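You operate a simulated robot arm through the tools that you are given. There is no shell and no other tool.

The job below is to be done with a simulated robot arm. You get a single attempt, and the scene is never put back.

## Task
Pack the job card's two reels from the teal tray in the tall carton and shut it.

Only the result counts: the job must be done as asked and must still hold three seconds after the hand-in. Knocking over, shifting, dropping, spilling or breaking anything else fails it.

## Robot
A 7-joint arm with a two-finger parallel gripper, fixed in place. Base frame: the origin is at the foot of the arm, x ahead of it, y to its left, z up; the work surface is at about z = 850. Units: mm, degrees, N and s.
With the tool pointing down near the work surface it reaches from about 300 to 700 mm from the base axis. Its first joint turns from -66.0 to 66.0 degrees. Payload 1.57 kg.
Tool frame: the origin (TCP) lies between the finger pads and is the grasp point; the fingertips stand 30 mm ahead of it; z points along the fingers, y is the line along which they close. The gripper opens to 110 mm. The fingers are 24 mm wide and 12 mm thick; the gripper's body (48 by 112 mm) begins 78 mm behind the TCP.
Orientation is that of the tool frame in the base frame, as [roll, pitch, yaw] about the fixed x, y, z axes, in that order (R = Rz(yaw) Ry(pitch) Rx(roll)). With the fingers straight down and closing along the base's y, the tool's x points along the base's -x, its y along +y and its z along -z.

## Interface
- The arm moves only by the tool apply_moves. Its argument "motion" is a list of rows, each an object (a shift or turn left out is 0, a gripper value left out holds the last) with "rotation": the turn, a rotation vector about the base's x, y, z in units of 8 degrees (1.0 is 8 degrees), a list of three; "dp": the shift along the base's x, y, z in units of 30 mm (1.0 is 30 mm), a list of three; "claw": the closure, from 0 (fully open) to 1 (shut). In form: [{"rotation": [wx, wy, wz], "dp": [dx, dy, dz], "claw": claw}, ...]. A call has 1 to 20 rows; each row shifts and turns the commanded pose from where the row before left it. A call with a number of a shift or a turn outside -1 to 1 is refused whole. Each row takes 0.2 s and may step no farther than 50 mm and 8.6 degrees from the row before; otherwise, or with a gripper value out of range, the whole call is refused. A pose out of reach is approached as far as the arm can. The call stops where the force on the tool passes 60 N (or 10 N more than at its start, if that is more) or the arm is blocked; 0.2 s more then pass. The fingers move at their own pace (about 108 mm/s each) and stop on an object; they squeeze with about 29 N. The grip force told is the motor's: it shows also when the fingers shut on nothing. Time passes only in rows, and 0.2 s behind the last, so rows that do not move let the fingers close. The reply holds the time, the measured pose of the TCP, the force on the tool along the base axes, the opening and the grip force, in the units named above and with some noise, with the torque about the TCP (base axes, N m) and any sound that the robot's microphone picked up, and new pictures: "show" is both (left out), scene, wrist or none.
- Cameras (640 x 400 px; columns grow to the right, rows downward): "scene" is fixed at [179.9, -395.7, 1401.4]; the picture's right is [0.67, -0.74, 0.00], its down [-0.42, -0.38, -0.82] and it looks along [0.61, 0.55, -0.57] (base axes); focal length 248 px, centre (320, 200). "wrist" rides on the gripper at [70, 16, -141] in the tool frame; the picture's right is [-0.23, 0.97, 0.00], its down [-0.86, -0.20, -0.48] and it looks along [-0.47, -0.11, 0.88] (tool axes); focal length 222 px, centre (320, 200). There is no depth. A picture from a camera that has moved, and an enlarged one, comes with that camera's place and axes in the base frame and with its lens. The place of the scene camera against the robot may be out by one fixed shift of up to 12 mm in any direction.
- close_up(camera, box): a new picture of the part [left, top, right, bottom] of that camera's present view, enlarged. No time passes.
- finish_job(): hands the job in; it is judged then, once.

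Nothing tells you positions but the pictures and the camera data. Unless the task says otherwise, let go and move clear before handing in.

The tools are called after "Request:" as a command line: name --argument value ..., lists and objects as JSON in quotes. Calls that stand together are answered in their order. apply_moves: Moves the arm, as the interface text tells. Its arguments: {"type":"object","properties":{"motion":{"type":"array","items":{"type":"object","properties":{"rotation":{"type":"array","items":{"type":"number"}},"dp":{"type":"array","items":{"type":"number"}},"claw":{"type":"number"}}}},"show":{"type":"string","enum":["both","scene","wrist","none"]}},"required":["motion"]} The other tools are called the same way: close_up (camera, box) takes an enlarged picture of a part of a camera's view; finish_job () hands the job in.

At the start:

```text
t: 0.0
ee_pos: [396.9, -156.4, 1265.4]
tool_rot: [180.0, 0.0, -180.0]
force: [-0.6, -0.5, 0.2]
wrist_torque: [-0.03, 0.03, 0.02]
grip_width: 110.1
grip_force: 0.0
```

scene: 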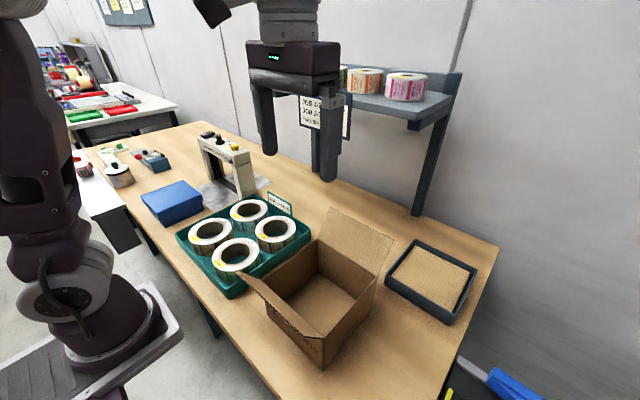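
wrist: 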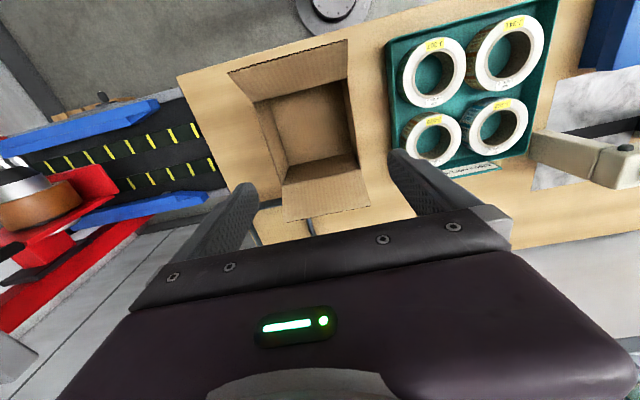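

I see a teal tray with four reels, an open carton to its right, a job card on the shelf post, and a dark tray with a cardboard piece. I'll zoom in to read the card and the reel labels before moving.

Request:
close_up --camera "scene" --box '[280, 80, 370, 140]'

Request:
close_up --camera "scene" --box '[170, 180, 330, 300]'

Request:
close_up --camera "wrist" --box '[380, 0, 560, 180]'

Request:
close_up --camera "scene" --box '[230, 200, 490, 370]'

Request:
close_up --camera "wrist" --box '[200, 20, 400, 240]'

```text
6.67 times, centred on (325, 110) of scene
camera zoom: at [179.9, -395.7, 1401.4], right [0.67, -0.74, 0.0], down [-0.42, -0.38, -0.82], along [0.61, 0.55, -0.57], focal length 1656 px, centre (287, 800)
```

zoom: 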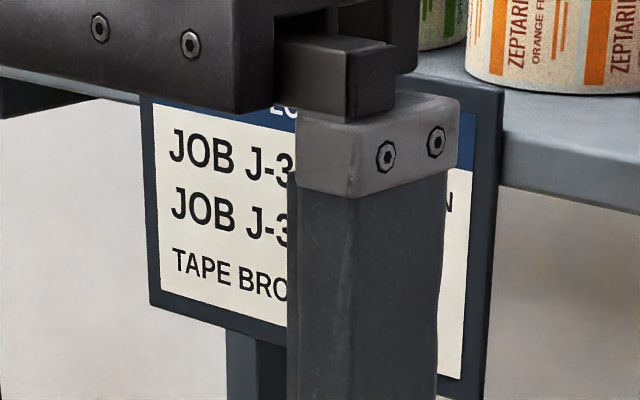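

```text
3.33 times, centred on (250, 240) of scene
camera zoom: at [179.9, -395.7, 1401.4], right [0.67, -0.74, 0.0], down [-0.42, -0.38, -0.82], along [0.61, 0.55, -0.57], focal length 828 px, centre (553, 67)
```

zoom: 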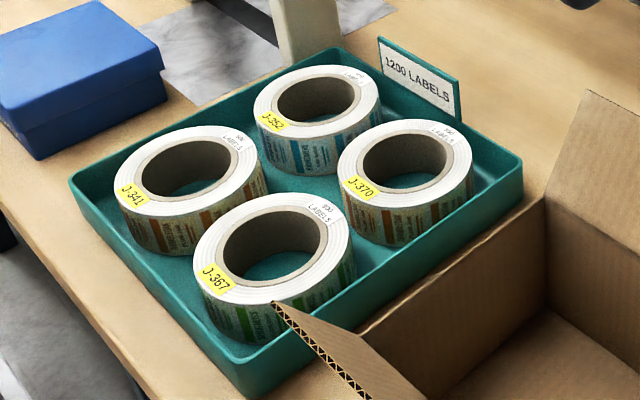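

```text
2.22 times, centred on (470, 90) of wrist
camera zoom: at [326.8, -138.6, 1407.2], right [0.23, 0.97, 0.0], down [0.86, -0.2, 0.48], along [0.47, -0.11, -0.88], focal length 494 px, centre (-13, 444)
```

zoom: 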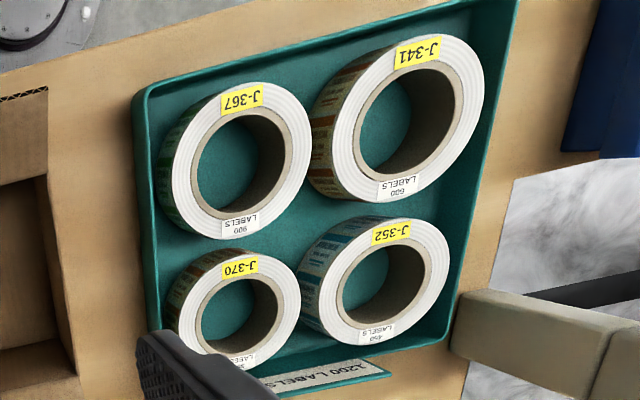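

```text
2.35 times, centred on (360, 285) of scene
camera zoom: at [179.9, -395.7, 1401.4], right [0.67, -0.74, 0.0], down [-0.42, -0.38, -0.82], along [0.61, 0.55, -0.57], focal length 585 px, centre (226, 0)
```

zoom: 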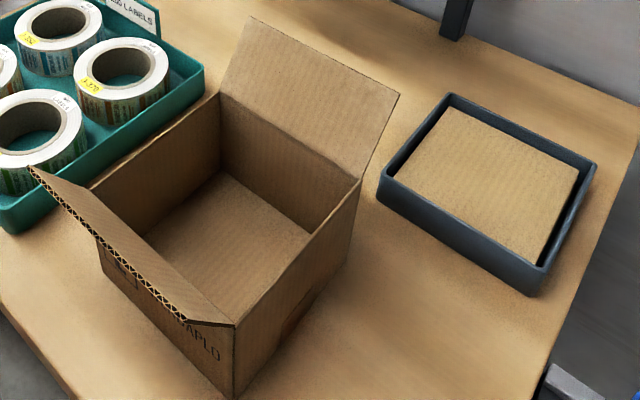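

```text
1.82 times, centred on (300, 130) of wrist
camera zoom: at [326.8, -138.6, 1407.2], right [0.23, 0.97, 0.0], down [0.86, -0.2, 0.48], along [0.47, -0.11, -0.88], focal length 404 px, centre (356, 327)
```

zoom: 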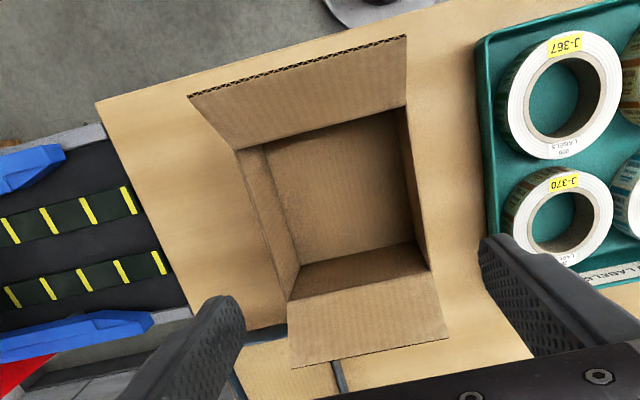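

The reels are J-341, J-367 (nearer row) and J-352, J-370 (farther row). The finger hides the card's job numbers, so I'll move the arm left, high above everything, to read it.

Request:
apply_moves --motion '[{"dp": [-0.4, 1, 0]}, {"dp": [-0.4, 1, 0]}, {"dp": [-0.4, 1, 0]}, {"dp": [-0.4, 1, 0]}, {"dp": [-0.4, 1, 0]}, {"dp": [0, 0, 0]}]'

Request:
close_up --camera "scene" --box '[280, 80, 370, 140]'

```text
t: 1.4
ee_pos: [336.1, -5.6, 1266.7]
tool_rot: [180.0, 0.0, -180.0]
force: [1.0, 0.6, 0.2]
wrist_torque: [0.02, 0.01, -0.01]
grip_width: 110.0
grip_force: 0.1
camera wrist: at [266.2, 12.7, 1407.7], right [0.23, 0.97, 0.0], down [0.86, -0.2, 0.48], along [0.47, -0.11, -0.88], focal length 222 px, centre (320, 200)
```

scene: 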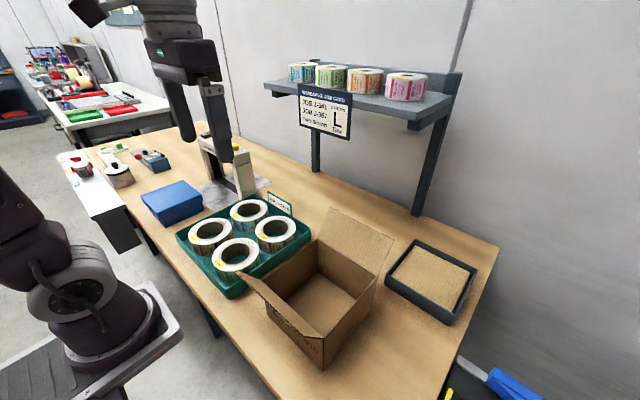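
wrist: 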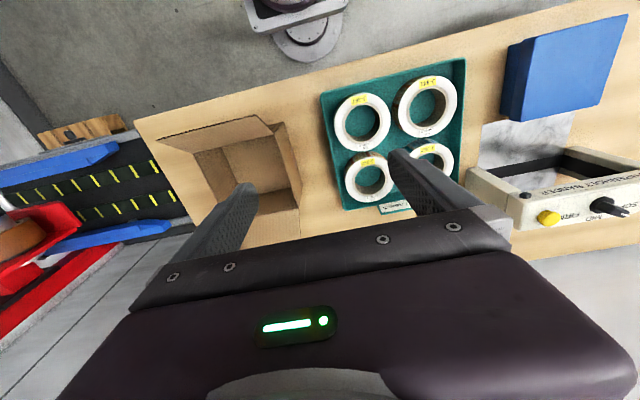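

```text
6.67 times, centred on (325, 110) of scene
camera zoom: at [179.9, -395.6, 1401.4], right [0.67, -0.74, 0.0], down [-0.42, -0.38, -0.82], along [0.61, 0.55, -0.57], focal length 1656 px, centre (287, 800)
```

zoom: 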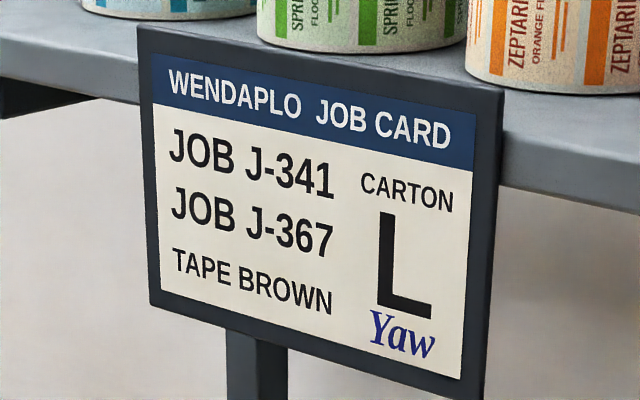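

The card asks for J-341 and J-367, which are the two reels on the tray's near side. I'll zoom in to measure the reels, tray, carton, and the dark tray with the cardboard piece.

Request:
close_up --camera "wrist" --box '[310, 50, 480, 220]'

Request:
close_up --camera "wrist" --box '[140, 90, 340, 220]'

Request:
close_up --camera "scene" --box '[230, 200, 400, 370]'

Request:
close_up --camera "scene" --box '[160, 180, 320, 310]'

Request:
close_up --camera "scene" --box '[370, 220, 500, 340]'

```text
2.35 times, centred on (395, 135) of wrist
camera zoom: at [266.2, 12.7, 1407.7], right [0.23, 0.97, 0.0], down [0.86, -0.2, 0.48], along [0.47, -0.11, -0.88], focal length 523 px, centre (144, 353)
```

zoom: 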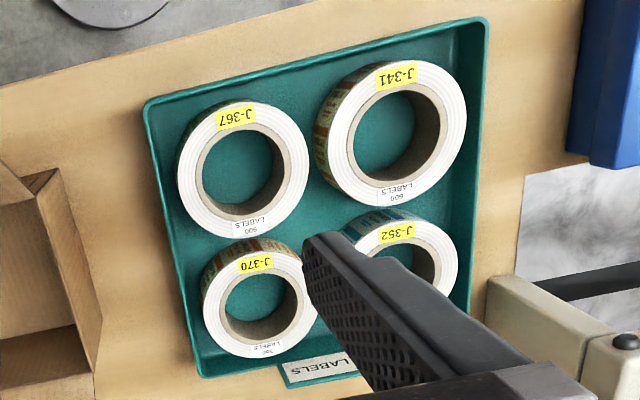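

```text
3.08 times, centred on (240, 155) of wrist
camera zoom: at [266.2, 12.7, 1407.7], right [0.23, 0.97, 0.0], down [0.86, -0.2, 0.48], along [0.47, -0.11, -0.88], focal length 684 px, centre (566, 338)
```

zoom: 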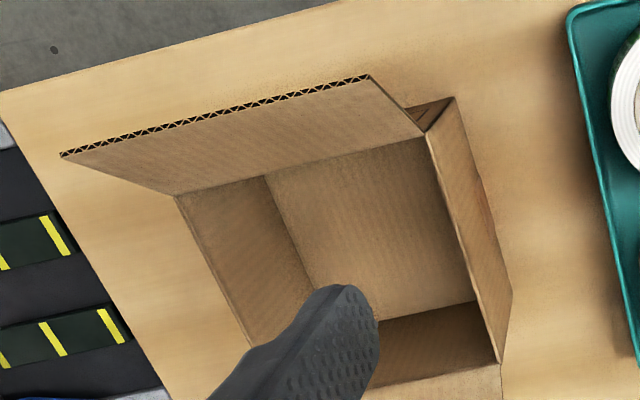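

```text
2.35 times, centred on (315, 285) of scene
camera zoom: at [179.9, -395.6, 1401.4], right [0.67, -0.74, 0.0], down [-0.42, -0.38, -0.82], along [0.61, 0.55, -0.57], focal length 585 px, centre (332, 0)
```

zoom: 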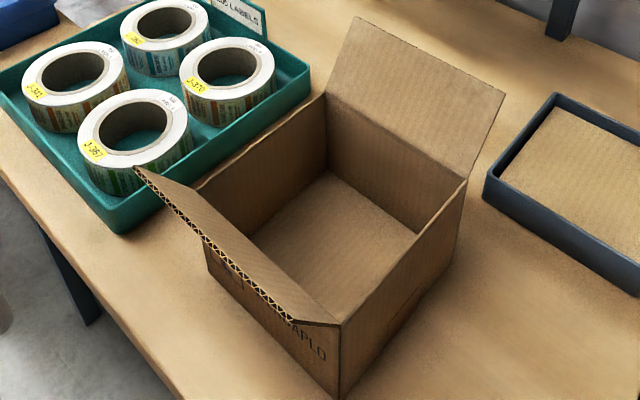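

```text
3.08 times, centred on (240, 245) of scene
camera zoom: at [179.9, -395.6, 1401.4], right [0.67, -0.74, 0.0], down [-0.42, -0.38, -0.82], along [0.61, 0.55, -0.57], focal length 764 px, centre (566, 62)
```

zoom: 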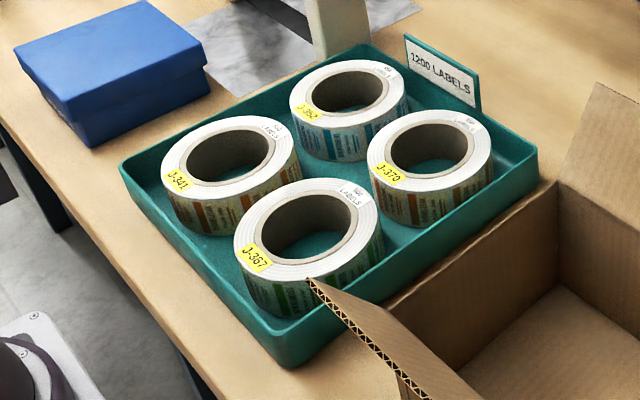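

```text
3.33 times, centred on (435, 280) of scene
camera zoom: at [179.9, -395.6, 1401.4], right [0.67, -0.74, 0.0], down [-0.42, -0.38, -0.82], along [0.61, 0.55, -0.57], focal length 828 px, centre (-63, -67)
```

zoom: 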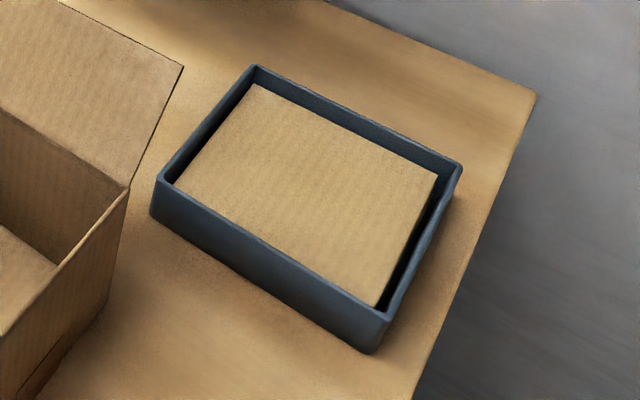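

The card reads J-341 and J-367, carton L. By triangulation the carton spans about x 335–502, y −260 to −93, with its top near z 980. The reels are about 120 mm across, wider than the gripper opens, so each must be gripped by its ring wall. I'll zoom in further to refine positions.

Request:
close_up --camera "wrist" --box '[322, 88, 402, 152]'

Request:
close_up --camera "wrist" --box '[388, 68, 472, 140]'

Request:
close_up --camera "scene" --box '[205, 225, 275, 300]'

Request:
close_up --camera "scene" --box '[170, 205, 250, 265]'

```text
6.25 times, centred on (362, 120) of wrist
camera zoom: at [266.2, 12.7, 1407.7], right [0.23, 0.97, 0.0], down [0.86, -0.2, 0.48], along [0.47, -0.11, -0.88], focal length 1388 px, centre (58, 700)
```

zoom: 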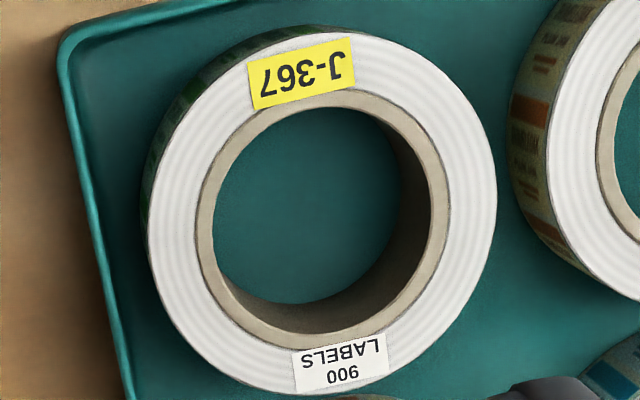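

```text
5.56 times, centred on (430, 104) of wrist
camera zoom: at [266.2, 12.7, 1407.7], right [0.23, 0.97, 0.0], down [0.86, -0.2, 0.48], along [0.47, -0.11, -0.88], focal length 1234 px, centre (-291, 733)
```

zoom: 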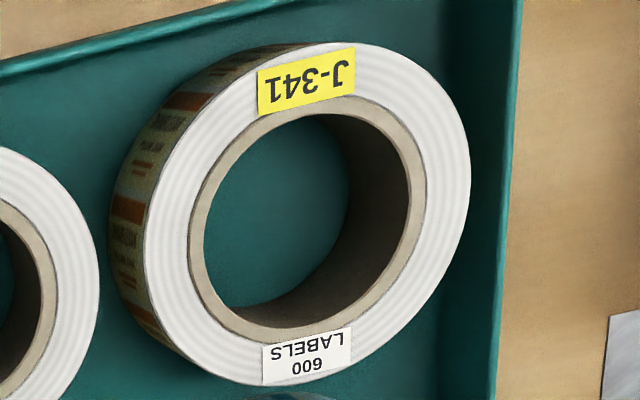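

```text
5.33 times, centred on (240, 262) of scene
camera zoom: at [179.9, -395.6, 1401.4], right [0.67, -0.74, 0.0], down [-0.42, -0.38, -0.82], along [0.61, 0.55, -0.57], focal length 1325 px, centre (747, -133)
```

zoom: 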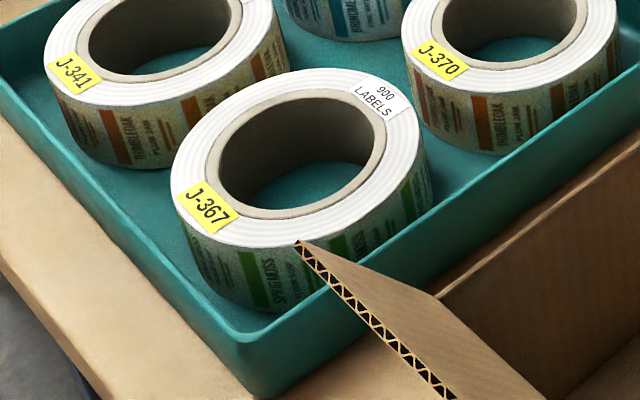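

```text
6.67 times, centred on (210, 235) of scene
camera zoom: at [179.9, -395.6, 1401.4], right [0.67, -0.74, 0.0], down [-0.42, -0.38, -0.82], along [0.61, 0.55, -0.57], focal length 1656 px, centre (1053, -33)
```

zoom: 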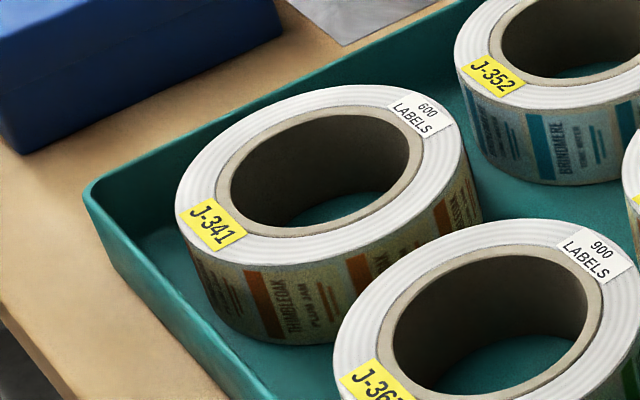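

Both target reels look about 121 mm outside and 76 mm inside, with J-367 near (371, 83) and J-341 near (370, 220). I'll bring the camera lower and to the left for a second viewpoint, to pin down the reel and tray heights.

Request:
apply_moves --motion '[{"dp": [-0.24, 0.773, -0.98]}, {"dp": [-0.24, 0.773, -0.98]}, {"dp": [-0.24, 0.773, -0.98]}, {"dp": [-0.24, 0.773, -0.98]}, {"dp": [-0.24, 0.773, -0.98]}, {"dp": [0, 0, 0]}]' --show "wrist"

Request:
close_up --camera "wrist" --box '[200, 60, 380, 200]'

Request:
close_up --camera "wrist" --box '[320, 20, 480, 140]'

```text
t: 2.8
ee_pos: [299.4, 109.1, 1118.5]
tool_rot: [180.0, 0.1, -180.0]
force: [-0.3, 0.0, 0.5]
wrist_torque: [0.04, -0.01, -0.02]
grip_width: 109.9
grip_force: 0.1
camera wrist: at [230.2, 127.8, 1260.6], right [0.23, 0.97, 0.0], down [0.85, -0.2, 0.48], along [0.47, -0.11, -0.88], focal length 222 px, centre (320, 200)
```

wrist: 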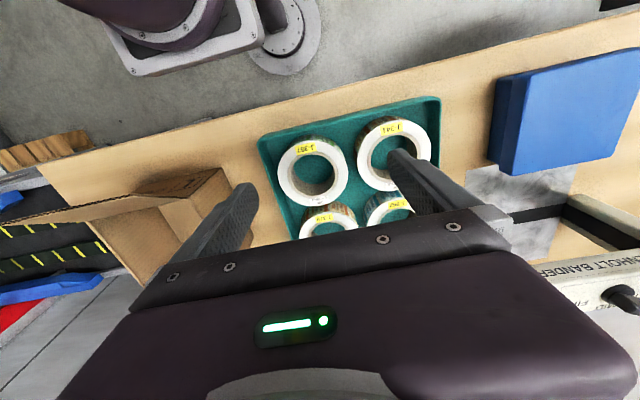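

```text
2.86 times, centred on (290, 130) of wrist
camera zoom: at [230.2, 127.8, 1260.6], right [0.23, 0.97, 0.0], down [0.85, -0.2, 0.48], along [0.47, -0.11, -0.88], focal length 635 px, centre (406, 400)
```

zoom: 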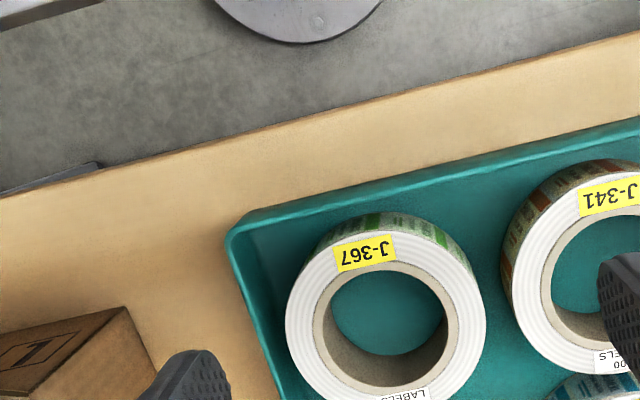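

```text
3.33 times, centred on (400, 80) of wrist
camera zoom: at [230.2, 127.8, 1260.6], right [0.23, 0.97, 0.0], down [0.85, -0.2, 0.48], along [0.47, -0.11, -0.88], focal length 740 px, centre (53, 600)
```

zoom: 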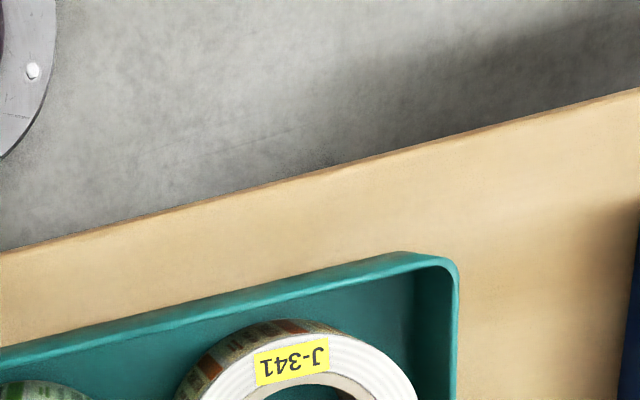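

J-367's top is near z 905 and the tray rim near z 885. I'll zoom the scene camera on the reel sides and carton faces to get the reel height.

Request:
close_up --camera "scene" --box '[208, 235, 262, 290]'

Request:
close_up --camera "scene" --box '[255, 265, 400, 370]'

Request:
close_up --camera "wrist" --box '[270, 115, 350, 175]'

```text
7.27 times, centred on (235, 262) of scene
camera zoom: at [179.9, -395.6, 1401.4], right [0.67, -0.74, 0.0], down [-0.42, -0.38, -0.82], along [0.61, 0.55, -0.57], focal length 1807 px, centre (938, -254)
```

zoom: 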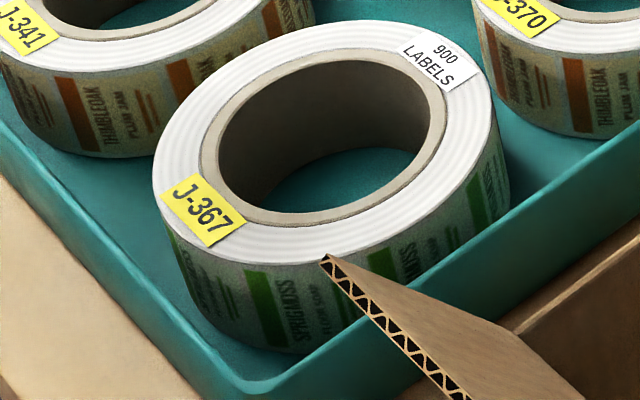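

```text
3.81 times, centred on (328, 318) of scene
camera zoom: at [179.9, -395.6, 1401.4], right [0.67, -0.74, 0.0], down [-0.42, -0.38, -0.82], along [0.61, 0.55, -0.57], focal length 946 px, centre (291, -248)
```

zoom: 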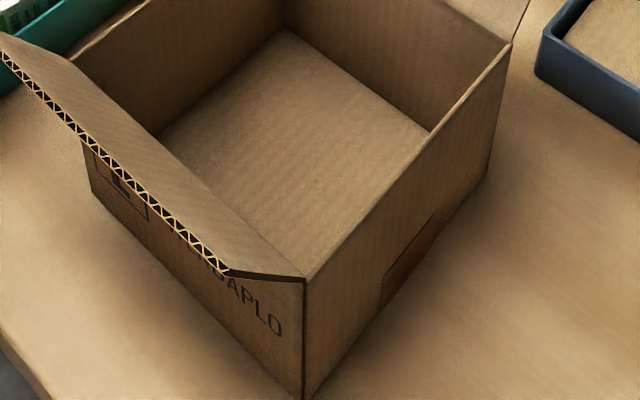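

```text
6.67 times, centred on (310, 145) of wrist
camera zoom: at [230.2, 127.8, 1260.6], right [0.23, 0.97, 0.0], down [0.85, -0.2, 0.48], along [0.47, -0.11, -0.88], focal length 1481 px, centre (387, 567)
```

zoom: 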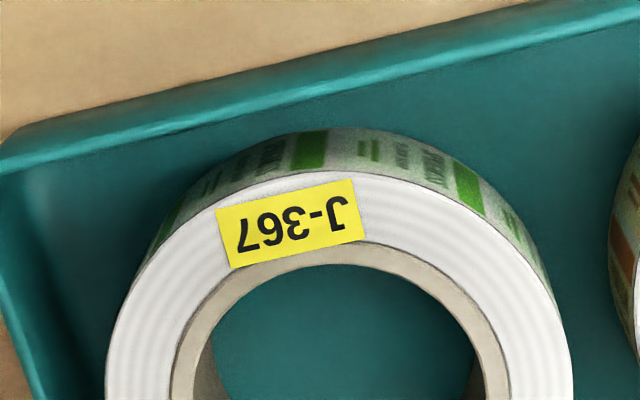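

The reels are roughly 43–50 mm tall with tops near z 905. I'll grip J-367's ring wall on the diagonal facing the tray centre, where there is the most free space. First I'll hover above that spot with the tool turned −45° and the fingers part-closed.

Request:
apply_moves --motion '[{"dp": [0.59, 0.045, -0.6], "rotation": [0, 0, -0.9375], "claw": 0.6}, {"dp": [0.59, 0.045, -0.6], "rotation": [0, 0, -0.9375], "claw": 0.6}, {"dp": [0.59, 0.045, -0.6], "rotation": [0, 0, -0.9375], "claw": 0.6}, {"dp": [0.59, 0.045, -0.6], "rotation": [0, 0, -0.9375], "claw": 0.6}, {"dp": [0.59, 0.045, -0.6], "rotation": [0, 0, -0.9375], "claw": 0.6}, {"dp": [0.59, 0.045, -0.6], "rotation": [0, 0, -0.9375], "claw": 0.6}, {"dp": [0, 0, 0], "claw": 0.6}]'

Request:
close_up --camera "wrist" --box '[200, 60, 440, 220]'

Request:
close_up --camera "scene" --box '[170, 150, 330, 300]'

```text
t: 4.4
ee_pos: [407.9, 116.7, 1011.3]
tool_rot: [-180.0, 0.0, 134.9]
force: [-0.3, 0.0, 0.9]
wrist_torque: [-0.03, 0.01, 0.01]
grip_width: 44.2
grip_force: 0.0
camera wrist: at [370.1, 179.7, 1152.0], right [0.85, 0.53, 0.0], down [0.46, -0.75, 0.48], along [0.25, -0.41, -0.88], focal length 222 px, centre (320, 200)
```

scene: 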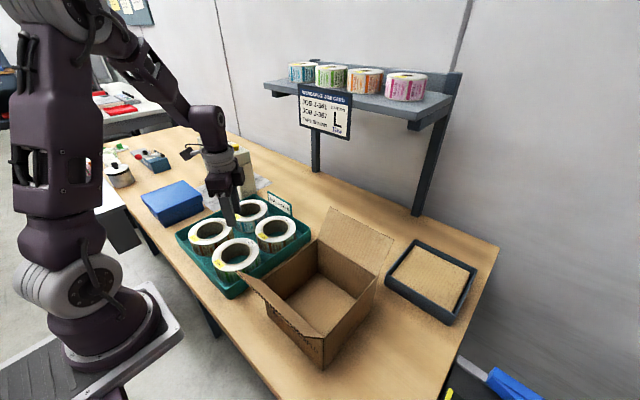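
wrist: 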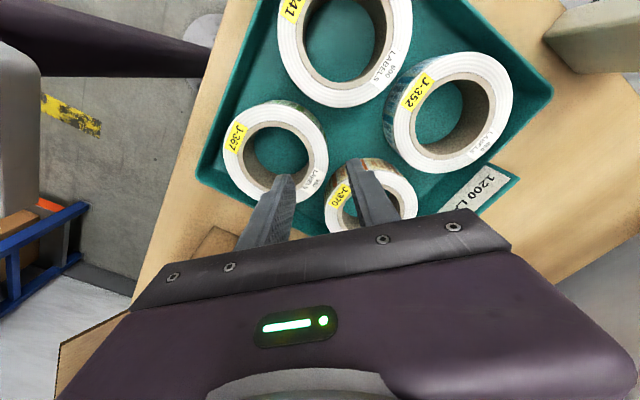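

```text
2.50 times, centred on (320, 140) of wrist
camera zoom: at [370.1, 179.7, 1152.0], right [0.85, 0.53, 0.0], down [0.46, -0.75, 0.48], along [0.25, -0.41, -0.88], focal length 555 px, centre (320, 350)
```

zoom: 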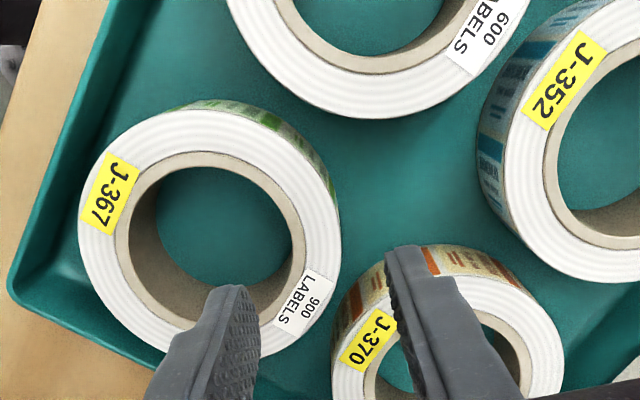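

```text
2.67 times, centred on (250, 225) of scene
camera zoom: at [179.9, -395.6, 1401.4], right [0.67, -0.74, 0.0], down [-0.42, -0.38, -0.82], along [0.61, 0.55, -0.57], focal length 662 px, centre (507, 133)
```

zoom: 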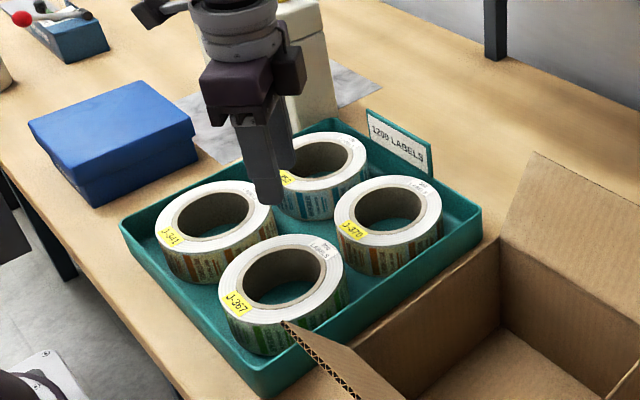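

The reel centre fits to about (371, 83), so the hover point is within 2 mm. I'll go down until the fingertips are just above the reel and check alignment before engaging.

Request:
apply_moves --motion '[{"dp": [-0.06, 0, -0.7], "claw": 0.6}, {"dp": [0, 0, -0.7], "claw": 0.6}, {"dp": [0, 0, -0.55], "claw": 0.6}, {"dp": [0, 0, 0], "claw": 0.6}]'

Request:
close_up --camera "wrist" --box '[160, 80, 440, 255]'

Request:
close_up --camera "scene" --box '[190, 190, 290, 290]'

```text
t: 5.4
ee_pos: [406.2, 117.1, 952.4]
tool_rot: [-179.9, 0.0, 135.0]
force: [0.3, -0.1, 0.5]
wrist_torque: [0.02, 0.0, 0.0]
grip_width: 44.1
grip_force: 0.0
camera wrist: at [367.7, 179.8, 1093.2], right [0.85, 0.53, 0.0], down [0.46, -0.75, 0.48], along [0.25, -0.41, -0.88], focal length 222 px, centre (320, 200)
```

scene: 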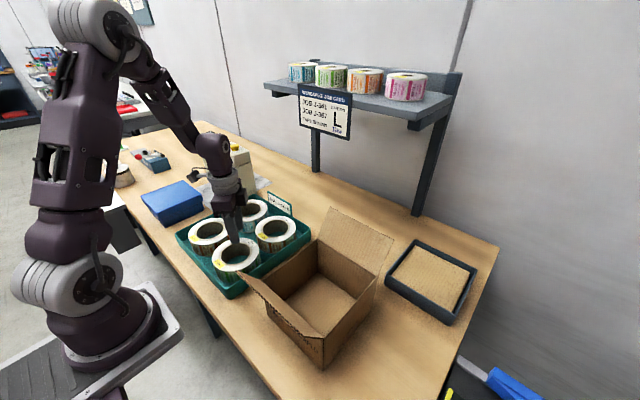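
wrist: 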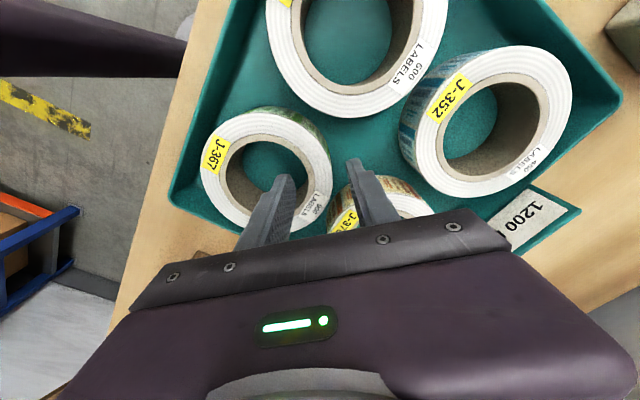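

```text
2.29 times, centred on (300, 168) of wrist
camera zoom: at [367.7, 179.8, 1093.2], right [0.85, 0.53, 0.0], down [0.46, -0.75, 0.48], along [0.25, -0.41, -0.88], focal length 508 px, centre (366, 274)
```

zoom: 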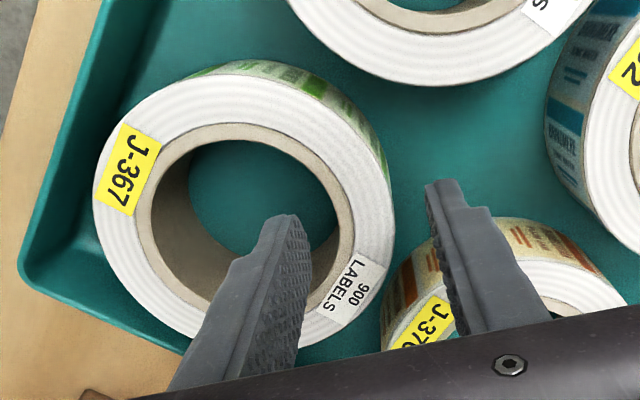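

```text
4.00 times, centred on (240, 240) of scene
camera zoom: at [179.9, -395.6, 1401.4], right [0.67, -0.74, 0.0], down [-0.42, -0.38, -0.82], along [0.61, 0.55, -0.57], focal length 994 px, centre (640, 40)
```

zoom: 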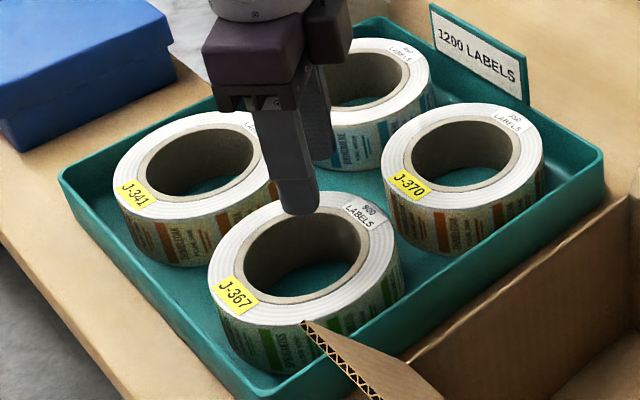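

The fingers straddle the ring wall with clearance on both sides. I'll lower about 39 mm, so the tips go some 22 mm below the reel top, and close.

Request:
apply_moves --motion '[{"dp": [-0.01, 0, -0.65], "claw": 0.6}, {"dp": [0, 0, -0.65], "claw": 0.6}, {"dp": [0, 0, 0], "claw": 0.7}, {"dp": [0, 0, 0], "claw": 0.8}, {"dp": [0, 0, 0], "claw": 1.0}, {"dp": [0, 0, 0], "claw": 1.0}]'

Request:
close_up --camera "wrist" --box '[160, 80, 440, 255]'

Request:
close_up --camera "scene" --box '[190, 190, 290, 290]'

```text
t: 6.8
ee_pos: [406.9, 117.2, 912.8]
tool_rot: [180.0, -0.1, 134.9]
force: [-0.2, -1.0, -0.6]
wrist_torque: [0.09, -0.09, 0.0]
grip_width: 24.6
grip_force: 29.1
camera wrist: at [367.5, 179.1, 1054.4], right [0.85, 0.53, 0.0], down [0.46, -0.75, 0.48], along [0.25, -0.41, -0.88], focal length 222 px, centre (320, 200)
```

scene: 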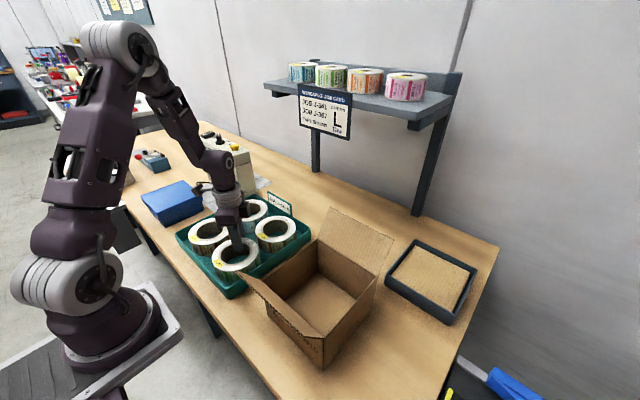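
wrist: 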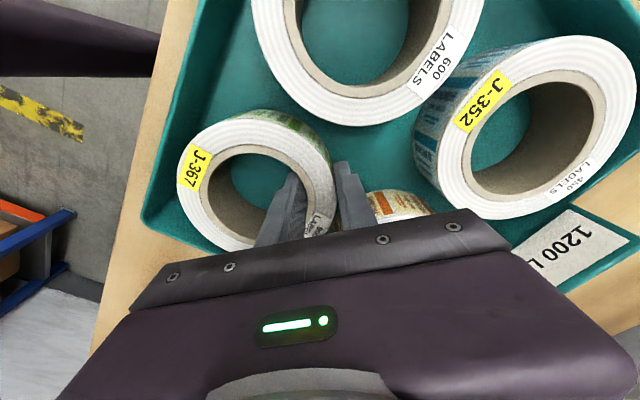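

```text
2.29 times, centred on (300, 168) of wrist
camera zoom: at [367.5, 179.1, 1054.4], right [0.85, 0.53, 0.0], down [0.46, -0.75, 0.48], along [0.25, -0.41, -0.88], focal length 508 px, centre (366, 274)
```

zoom: 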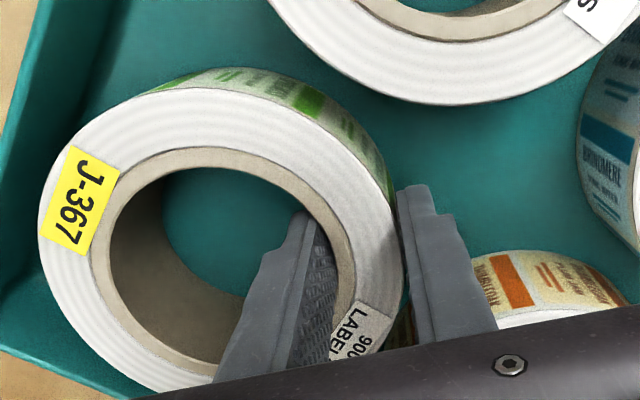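

```text
4.00 times, centred on (240, 240) of scene
camera zoom: at [179.9, -395.6, 1401.4], right [0.67, -0.74, 0.0], down [-0.42, -0.38, -0.82], along [0.61, 0.55, -0.57], focal length 994 px, centre (640, 40)
```

zoom: 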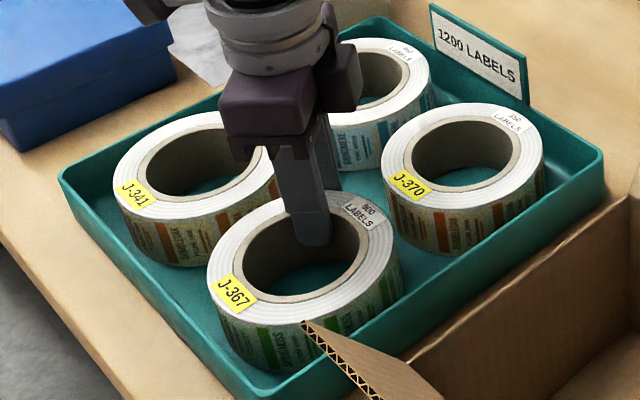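

J-367 is gripped at 24.6 mm opening with 29 N. I'll lift slowly and check that it hangs level.

Request:
apply_moves --motion '[{"dp": [0, 0, 0.3], "claw": 1.0}, {"dp": [0, 0, 0.4], "claw": 1.0}, {"dp": [0, 0, 0.6], "claw": 1.0}, {"dp": [0, 0, 0.7], "claw": 1.0}, {"dp": [0, 0, 0], "claw": 1.0}]'

Request:
close_up --camera "scene" --box '[190, 170, 310, 290]'

```text
t: 8.0
ee_pos: [405.3, 115.7, 973.5]
tool_rot: [-180.0, 0.0, 134.9]
force: [0.0, -0.6, -3.0]
wrist_torque: [0.09, -0.07, -0.01]
grip_width: 24.7
grip_force: 28.5
camera wrist: at [366.8, 179.3, 1114.5], right [0.85, 0.53, 0.0], down [0.46, -0.75, 0.48], along [0.25, -0.41, -0.88], focal length 222 px, centre (320, 200)
```

scene: 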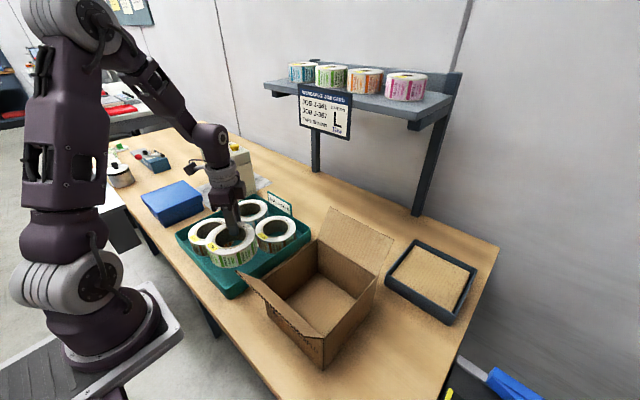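
wrist: 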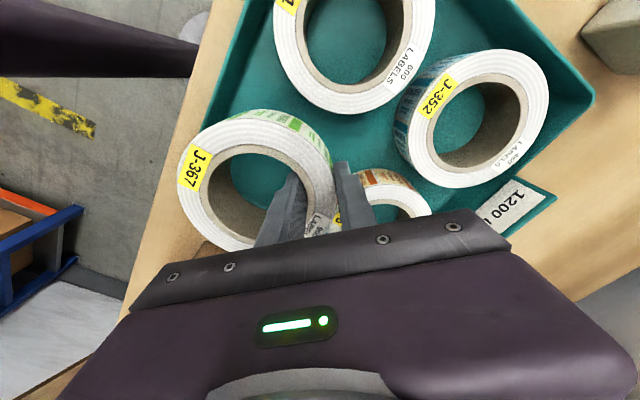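

```text
3.33 times, centred on (250, 230) of scene
camera zoom: at [179.9, -395.6, 1401.4], right [0.67, -0.74, 0.0], down [-0.42, -0.38, -0.82], along [0.61, 0.55, -0.57], focal length 828 px, centre (553, 100)
```

zoom: 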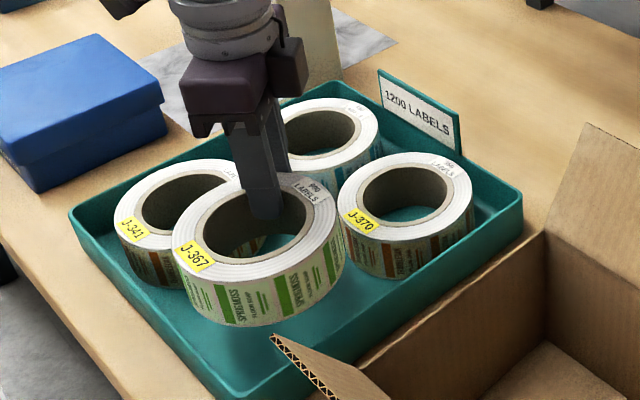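

J-367 hangs level, with about 3 N of weight. I'll raise it to about z 1075, turn the tool back 45°, and carry it between the flaps to a hover over the carton.

Request:
apply_moves --motion '[{"dp": [0, 0, 0.8], "claw": 1.0}, {"dp": [0, 0, 1.0], "claw": 1.0}, {"dp": [0, 0, 1.0], "claw": 1.0}, {"dp": [0, 0, 0.6], "claw": 1.0}, {"dp": [0.05, -0.9395, 0], "rotation": [0, 0, 0.625], "claw": 1.0}, {"dp": [0.05, -0.9395, 0], "rotation": [0, 0, 0.625], "claw": 1.0}, {"dp": [0.05, -0.9395, 0], "rotation": [0, 0, 0.625], "claw": 1.0}, {"dp": [0.05, -0.9395, 0], "rotation": [0, 0, 0.625], "claw": 1.0}, {"dp": [0.05, -0.9395, 0], "rotation": [0, 0, 0.625], "claw": 1.0}, {"dp": [0.05, -0.9395, 0], "rotation": [0, 0, 0.625], "claw": 1.0}, {"dp": [0.05, -0.9395, 0], "rotation": [0, 0, 0.625], "claw": 1.0}, {"dp": [0.05, -0.9395, 0], "rotation": [0, 0, 0.625], "claw": 1.0}, {"dp": [0.05, -0.9395, 0], "rotation": [0, 0, 0.625], "claw": 1.0}, {"dp": [0, 0, 0], "claw": 1.0}]'

Request:
close_up --camera "wrist" --box '[160, 60, 480, 260]'

Request:
close_up --camera "scene" --box '[230, 180, 410, 370]'

```text
t: 11.0
ee_pos: [418.3, -136.6, 1075.5]
tool_rot: [179.9, 0.0, -180.0]
force: [0.0, 0.4, -3.9]
wrist_torque: [0.14, -0.01, -0.01]
grip_width: 24.8
grip_force: 29.1
camera wrist: at [348.6, -118.3, 1217.1], right [0.23, 0.97, 0.0], down [0.86, -0.2, 0.48], along [0.47, -0.11, -0.88], focal length 222 px, centre (320, 200)
```

scene: 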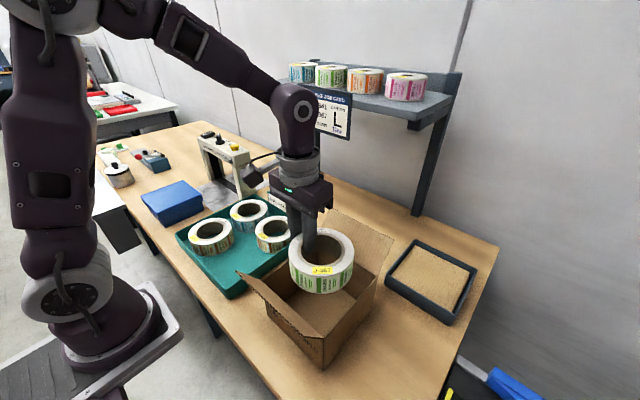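
wrist: 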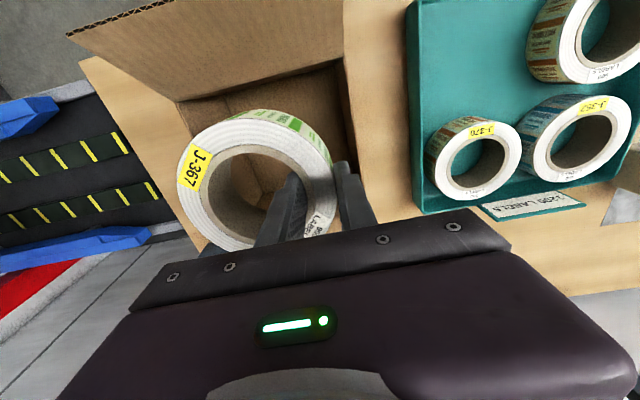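

```text
2.00 times, centred on (320, 160) of wrist
camera zoom: at [348.6, -118.3, 1217.1], right [0.23, 0.97, 0.0], down [0.86, -0.2, 0.48], along [0.47, -0.11, -0.88], focal length 444 px, centre (320, 280)
```

zoom: 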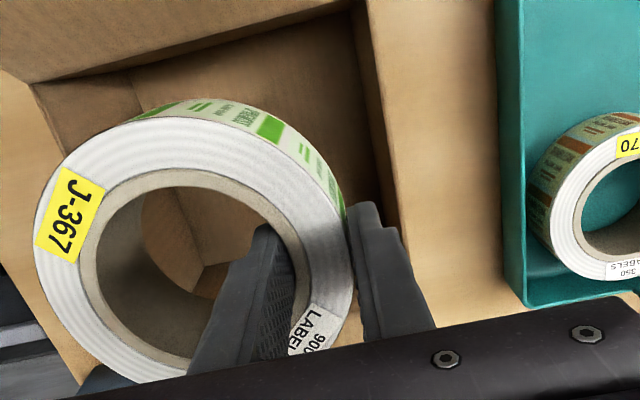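

```text
2.11 times, centred on (320, 275) of scene
camera zoom: at [179.9, -395.7, 1401.4], right [0.67, -0.74, 0.0], down [-0.42, -0.38, -0.82], along [0.61, 0.55, -0.57], focal length 523 px, centre (320, 42)
```

zoom: 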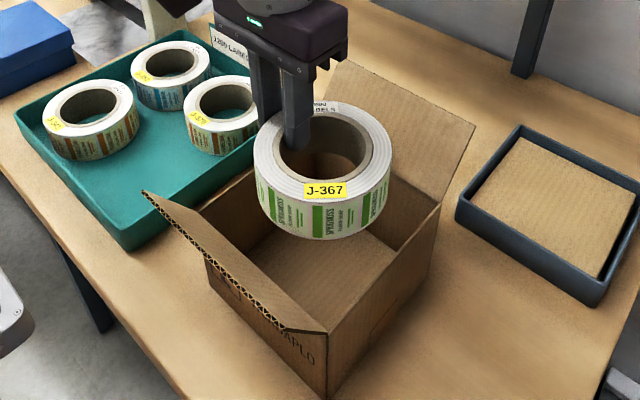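

The reel is hovering centred over the opening, with roughly 9 mm clearance at the −y wall and 18 mm on each x side. I'll lower it to just above the expected floor contact.

Request:
apply_moves --motion '[{"dp": [0, 0, -0.9], "claw": 1.0}, {"dp": [0, 0, -0.9], "claw": 1.0}, {"dp": [0, 0, -0.9], "claw": 1.0}, {"dp": [0, 0, -0.9], "claw": 1.0}, {"dp": [0, 0, -0.8], "claw": 1.0}, {"dp": [0, 0, -0.7], "claw": 1.0}, {"dp": [0, 0, 0], "claw": 1.0}]'

Request:
close_up --camera "scene" --box '[250, 180, 390, 350]'

Request:
close_up --camera "wrist" --box '[160, 60, 480, 260]'

```text
t: 12.6
ee_pos: [418.5, -135.4, 921.6]
tool_rot: [-180.0, 0.0, 180.0]
force: [0.1, 0.1, -2.9]
wrist_torque: [0.19, -0.02, 0.01]
grip_width: 24.9
grip_force: 28.6
camera wrist: at [349.0, -118.9, 1063.1], right [0.23, 0.97, 0.0], down [0.86, -0.2, 0.48], along [0.47, -0.11, -0.88], focal length 222 px, centre (320, 200)
```

scene: 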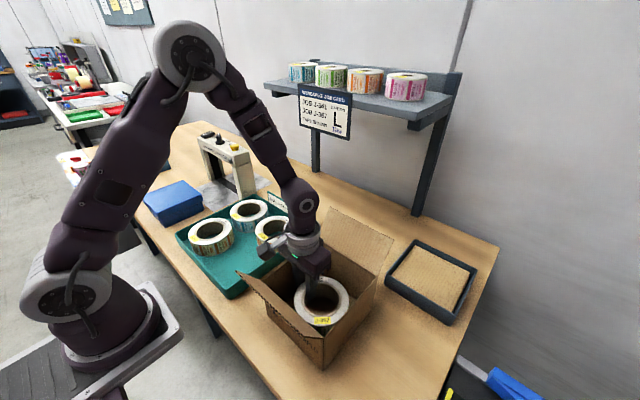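
wrist: 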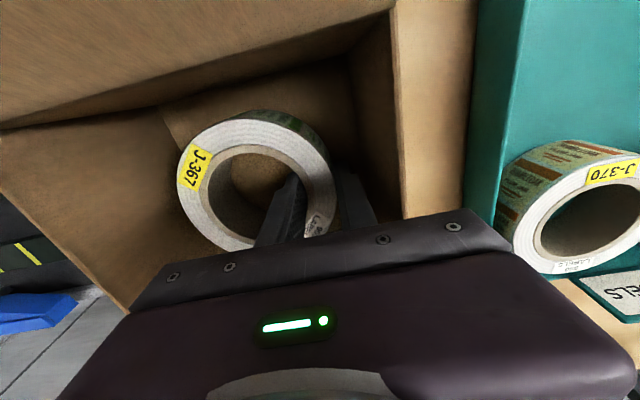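

```text
2.35 times, centred on (320, 265) of scene
camera zoom: at [179.9, -395.7, 1401.4], right [0.67, -0.74, 0.0], down [-0.42, -0.38, -0.82], along [0.61, 0.55, -0.57], focal length 585 px, centre (320, 47)
```

zoom: 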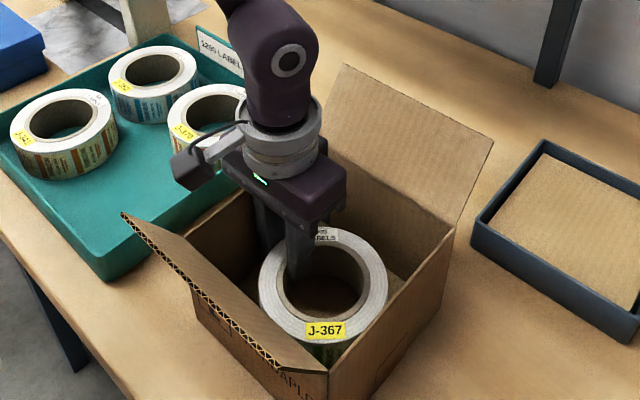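

```text
2.00 times, centred on (320, 160) of wrist
camera zoom: at [349.0, -118.9, 1063.1], right [0.23, 0.97, 0.0], down [0.86, -0.2, 0.48], along [0.47, -0.11, -0.88], focal length 444 px, centre (320, 280)
```

zoom: 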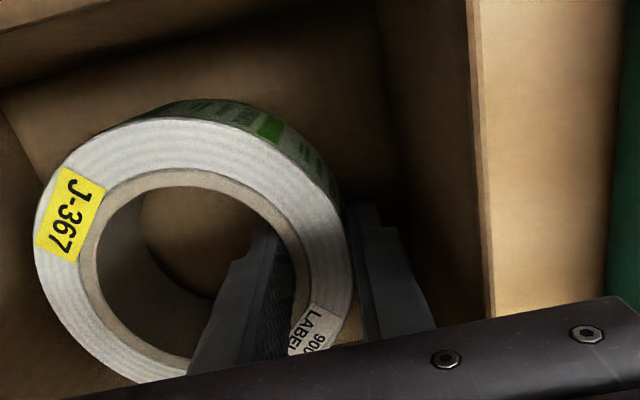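

No contact yet at TCP z 921.6. I'll lower in small steps and watch the force.

Request:
apply_moves --motion '[{"dp": [0, 0, -0.1], "claw": 1.0}, {"dp": [0, 0, -0.1], "claw": 1.0}, {"dp": [0, 0, 0], "claw": 1.0}]' --show "none"

```text
t: 13.4
ee_pos: [419.0, -135.9, 917.0]
tool_rot: [179.9, 0.0, 179.9]
force: [0.4, -0.7, -3.4]
wrist_torque: [0.14, 0.03, 0.02]
grip_width: 24.6
grip_force: 28.9
```

Still no contact, so I'll continue down slowly.

Request:
apply_moves --motion '[{"dp": [0, 0, -0.1], "claw": 1.0}, {"dp": [0, 0, 0], "claw": 1.0}]' --show "none"

Request:
apply_moves --motion '[{"dp": [0, 0, -0.1], "claw": 1.0}, {"dp": [0, 0, 0], "claw": 1.0}]' --show "wrist"

```text
t: 14.0
ee_pos: [418.2, -137.1, 912.5]
tool_rot: [180.0, 0.0, -180.0]
force: [0.5, -0.1, -3.4]
wrist_torque: [0.15, -0.04, 0.02]
grip_width: 24.5
grip_force: 29.1
```

```text
t: 14.6
ee_pos: [417.5, -137.1, 911.2]
tool_rot: [-179.9, 0.2, -179.9]
force: [0.6, 2.2, 22.8]
wrist_torque: [0.04, 0.05, -0.26]
grip_width: 24.7
grip_force: 29.0
camera wrist: at [348.6, -118.9, 1051.8], right [0.23, 0.97, 0.0], down [0.85, -0.2, 0.48], along [0.47, -0.11, -0.88], focal length 222 px, centre (320, 200)
```

wrist: 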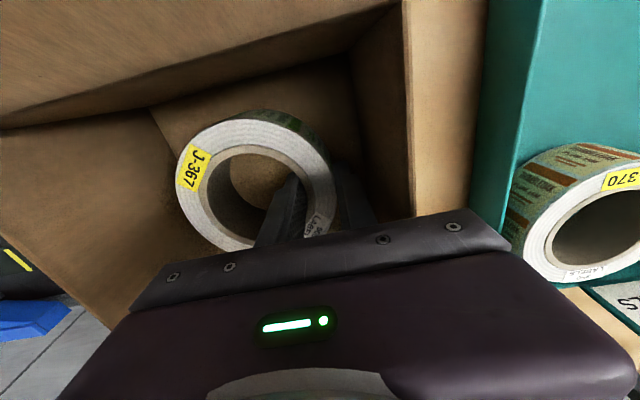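

The force rose to about +23 N, so the reel is resting on the carton floor. I'll ease up slightly, open just enough to release it (36 mm), and lift straight out.

Request:
apply_moves --motion '[{"dp": [0, 0, 0.04], "claw": 1.0}, {"dp": [0, 0, 0], "claw": 0.76}, {"dp": [0, 0, 0], "claw": 0.67}, {"dp": [0, 0, 0], "claw": 0.67}]'

Request:
close_up --camera "wrist" --box '[160, 60, 480, 260]'

```text
t: 15.6
ee_pos: [418.2, -136.4, 911.9]
tool_rot: [180.0, -0.1, 180.0]
force: [0.1, 0.7, -0.2]
wrist_torque: [-0.03, 0.03, 0.03]
grip_width: 36.2
grip_force: 0.1
camera wrist: at [348.4, -119.0, 1052.6], right [0.23, 0.97, 0.0], down [0.86, -0.2, 0.48], along [0.47, -0.11, -0.88], focal length 222 px, centre (320, 200)
```

scene: 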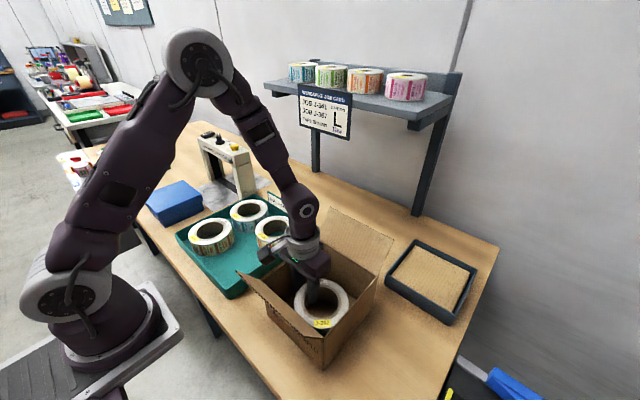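
wrist: 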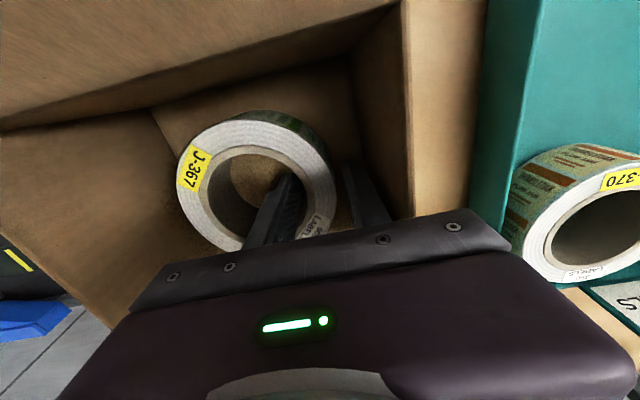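

```text
2.00 times, centred on (320, 160) of wrist
camera zoom: at [348.4, -119.0, 1052.6], right [0.23, 0.97, 0.0], down [0.86, -0.2, 0.48], along [0.47, -0.11, -0.88], focal length 444 px, centre (320, 280)
```

zoom: 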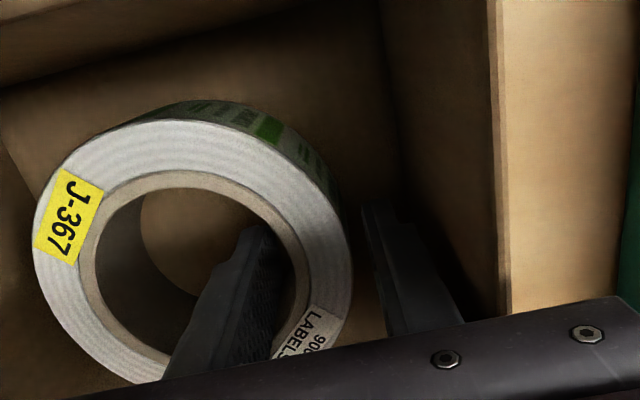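

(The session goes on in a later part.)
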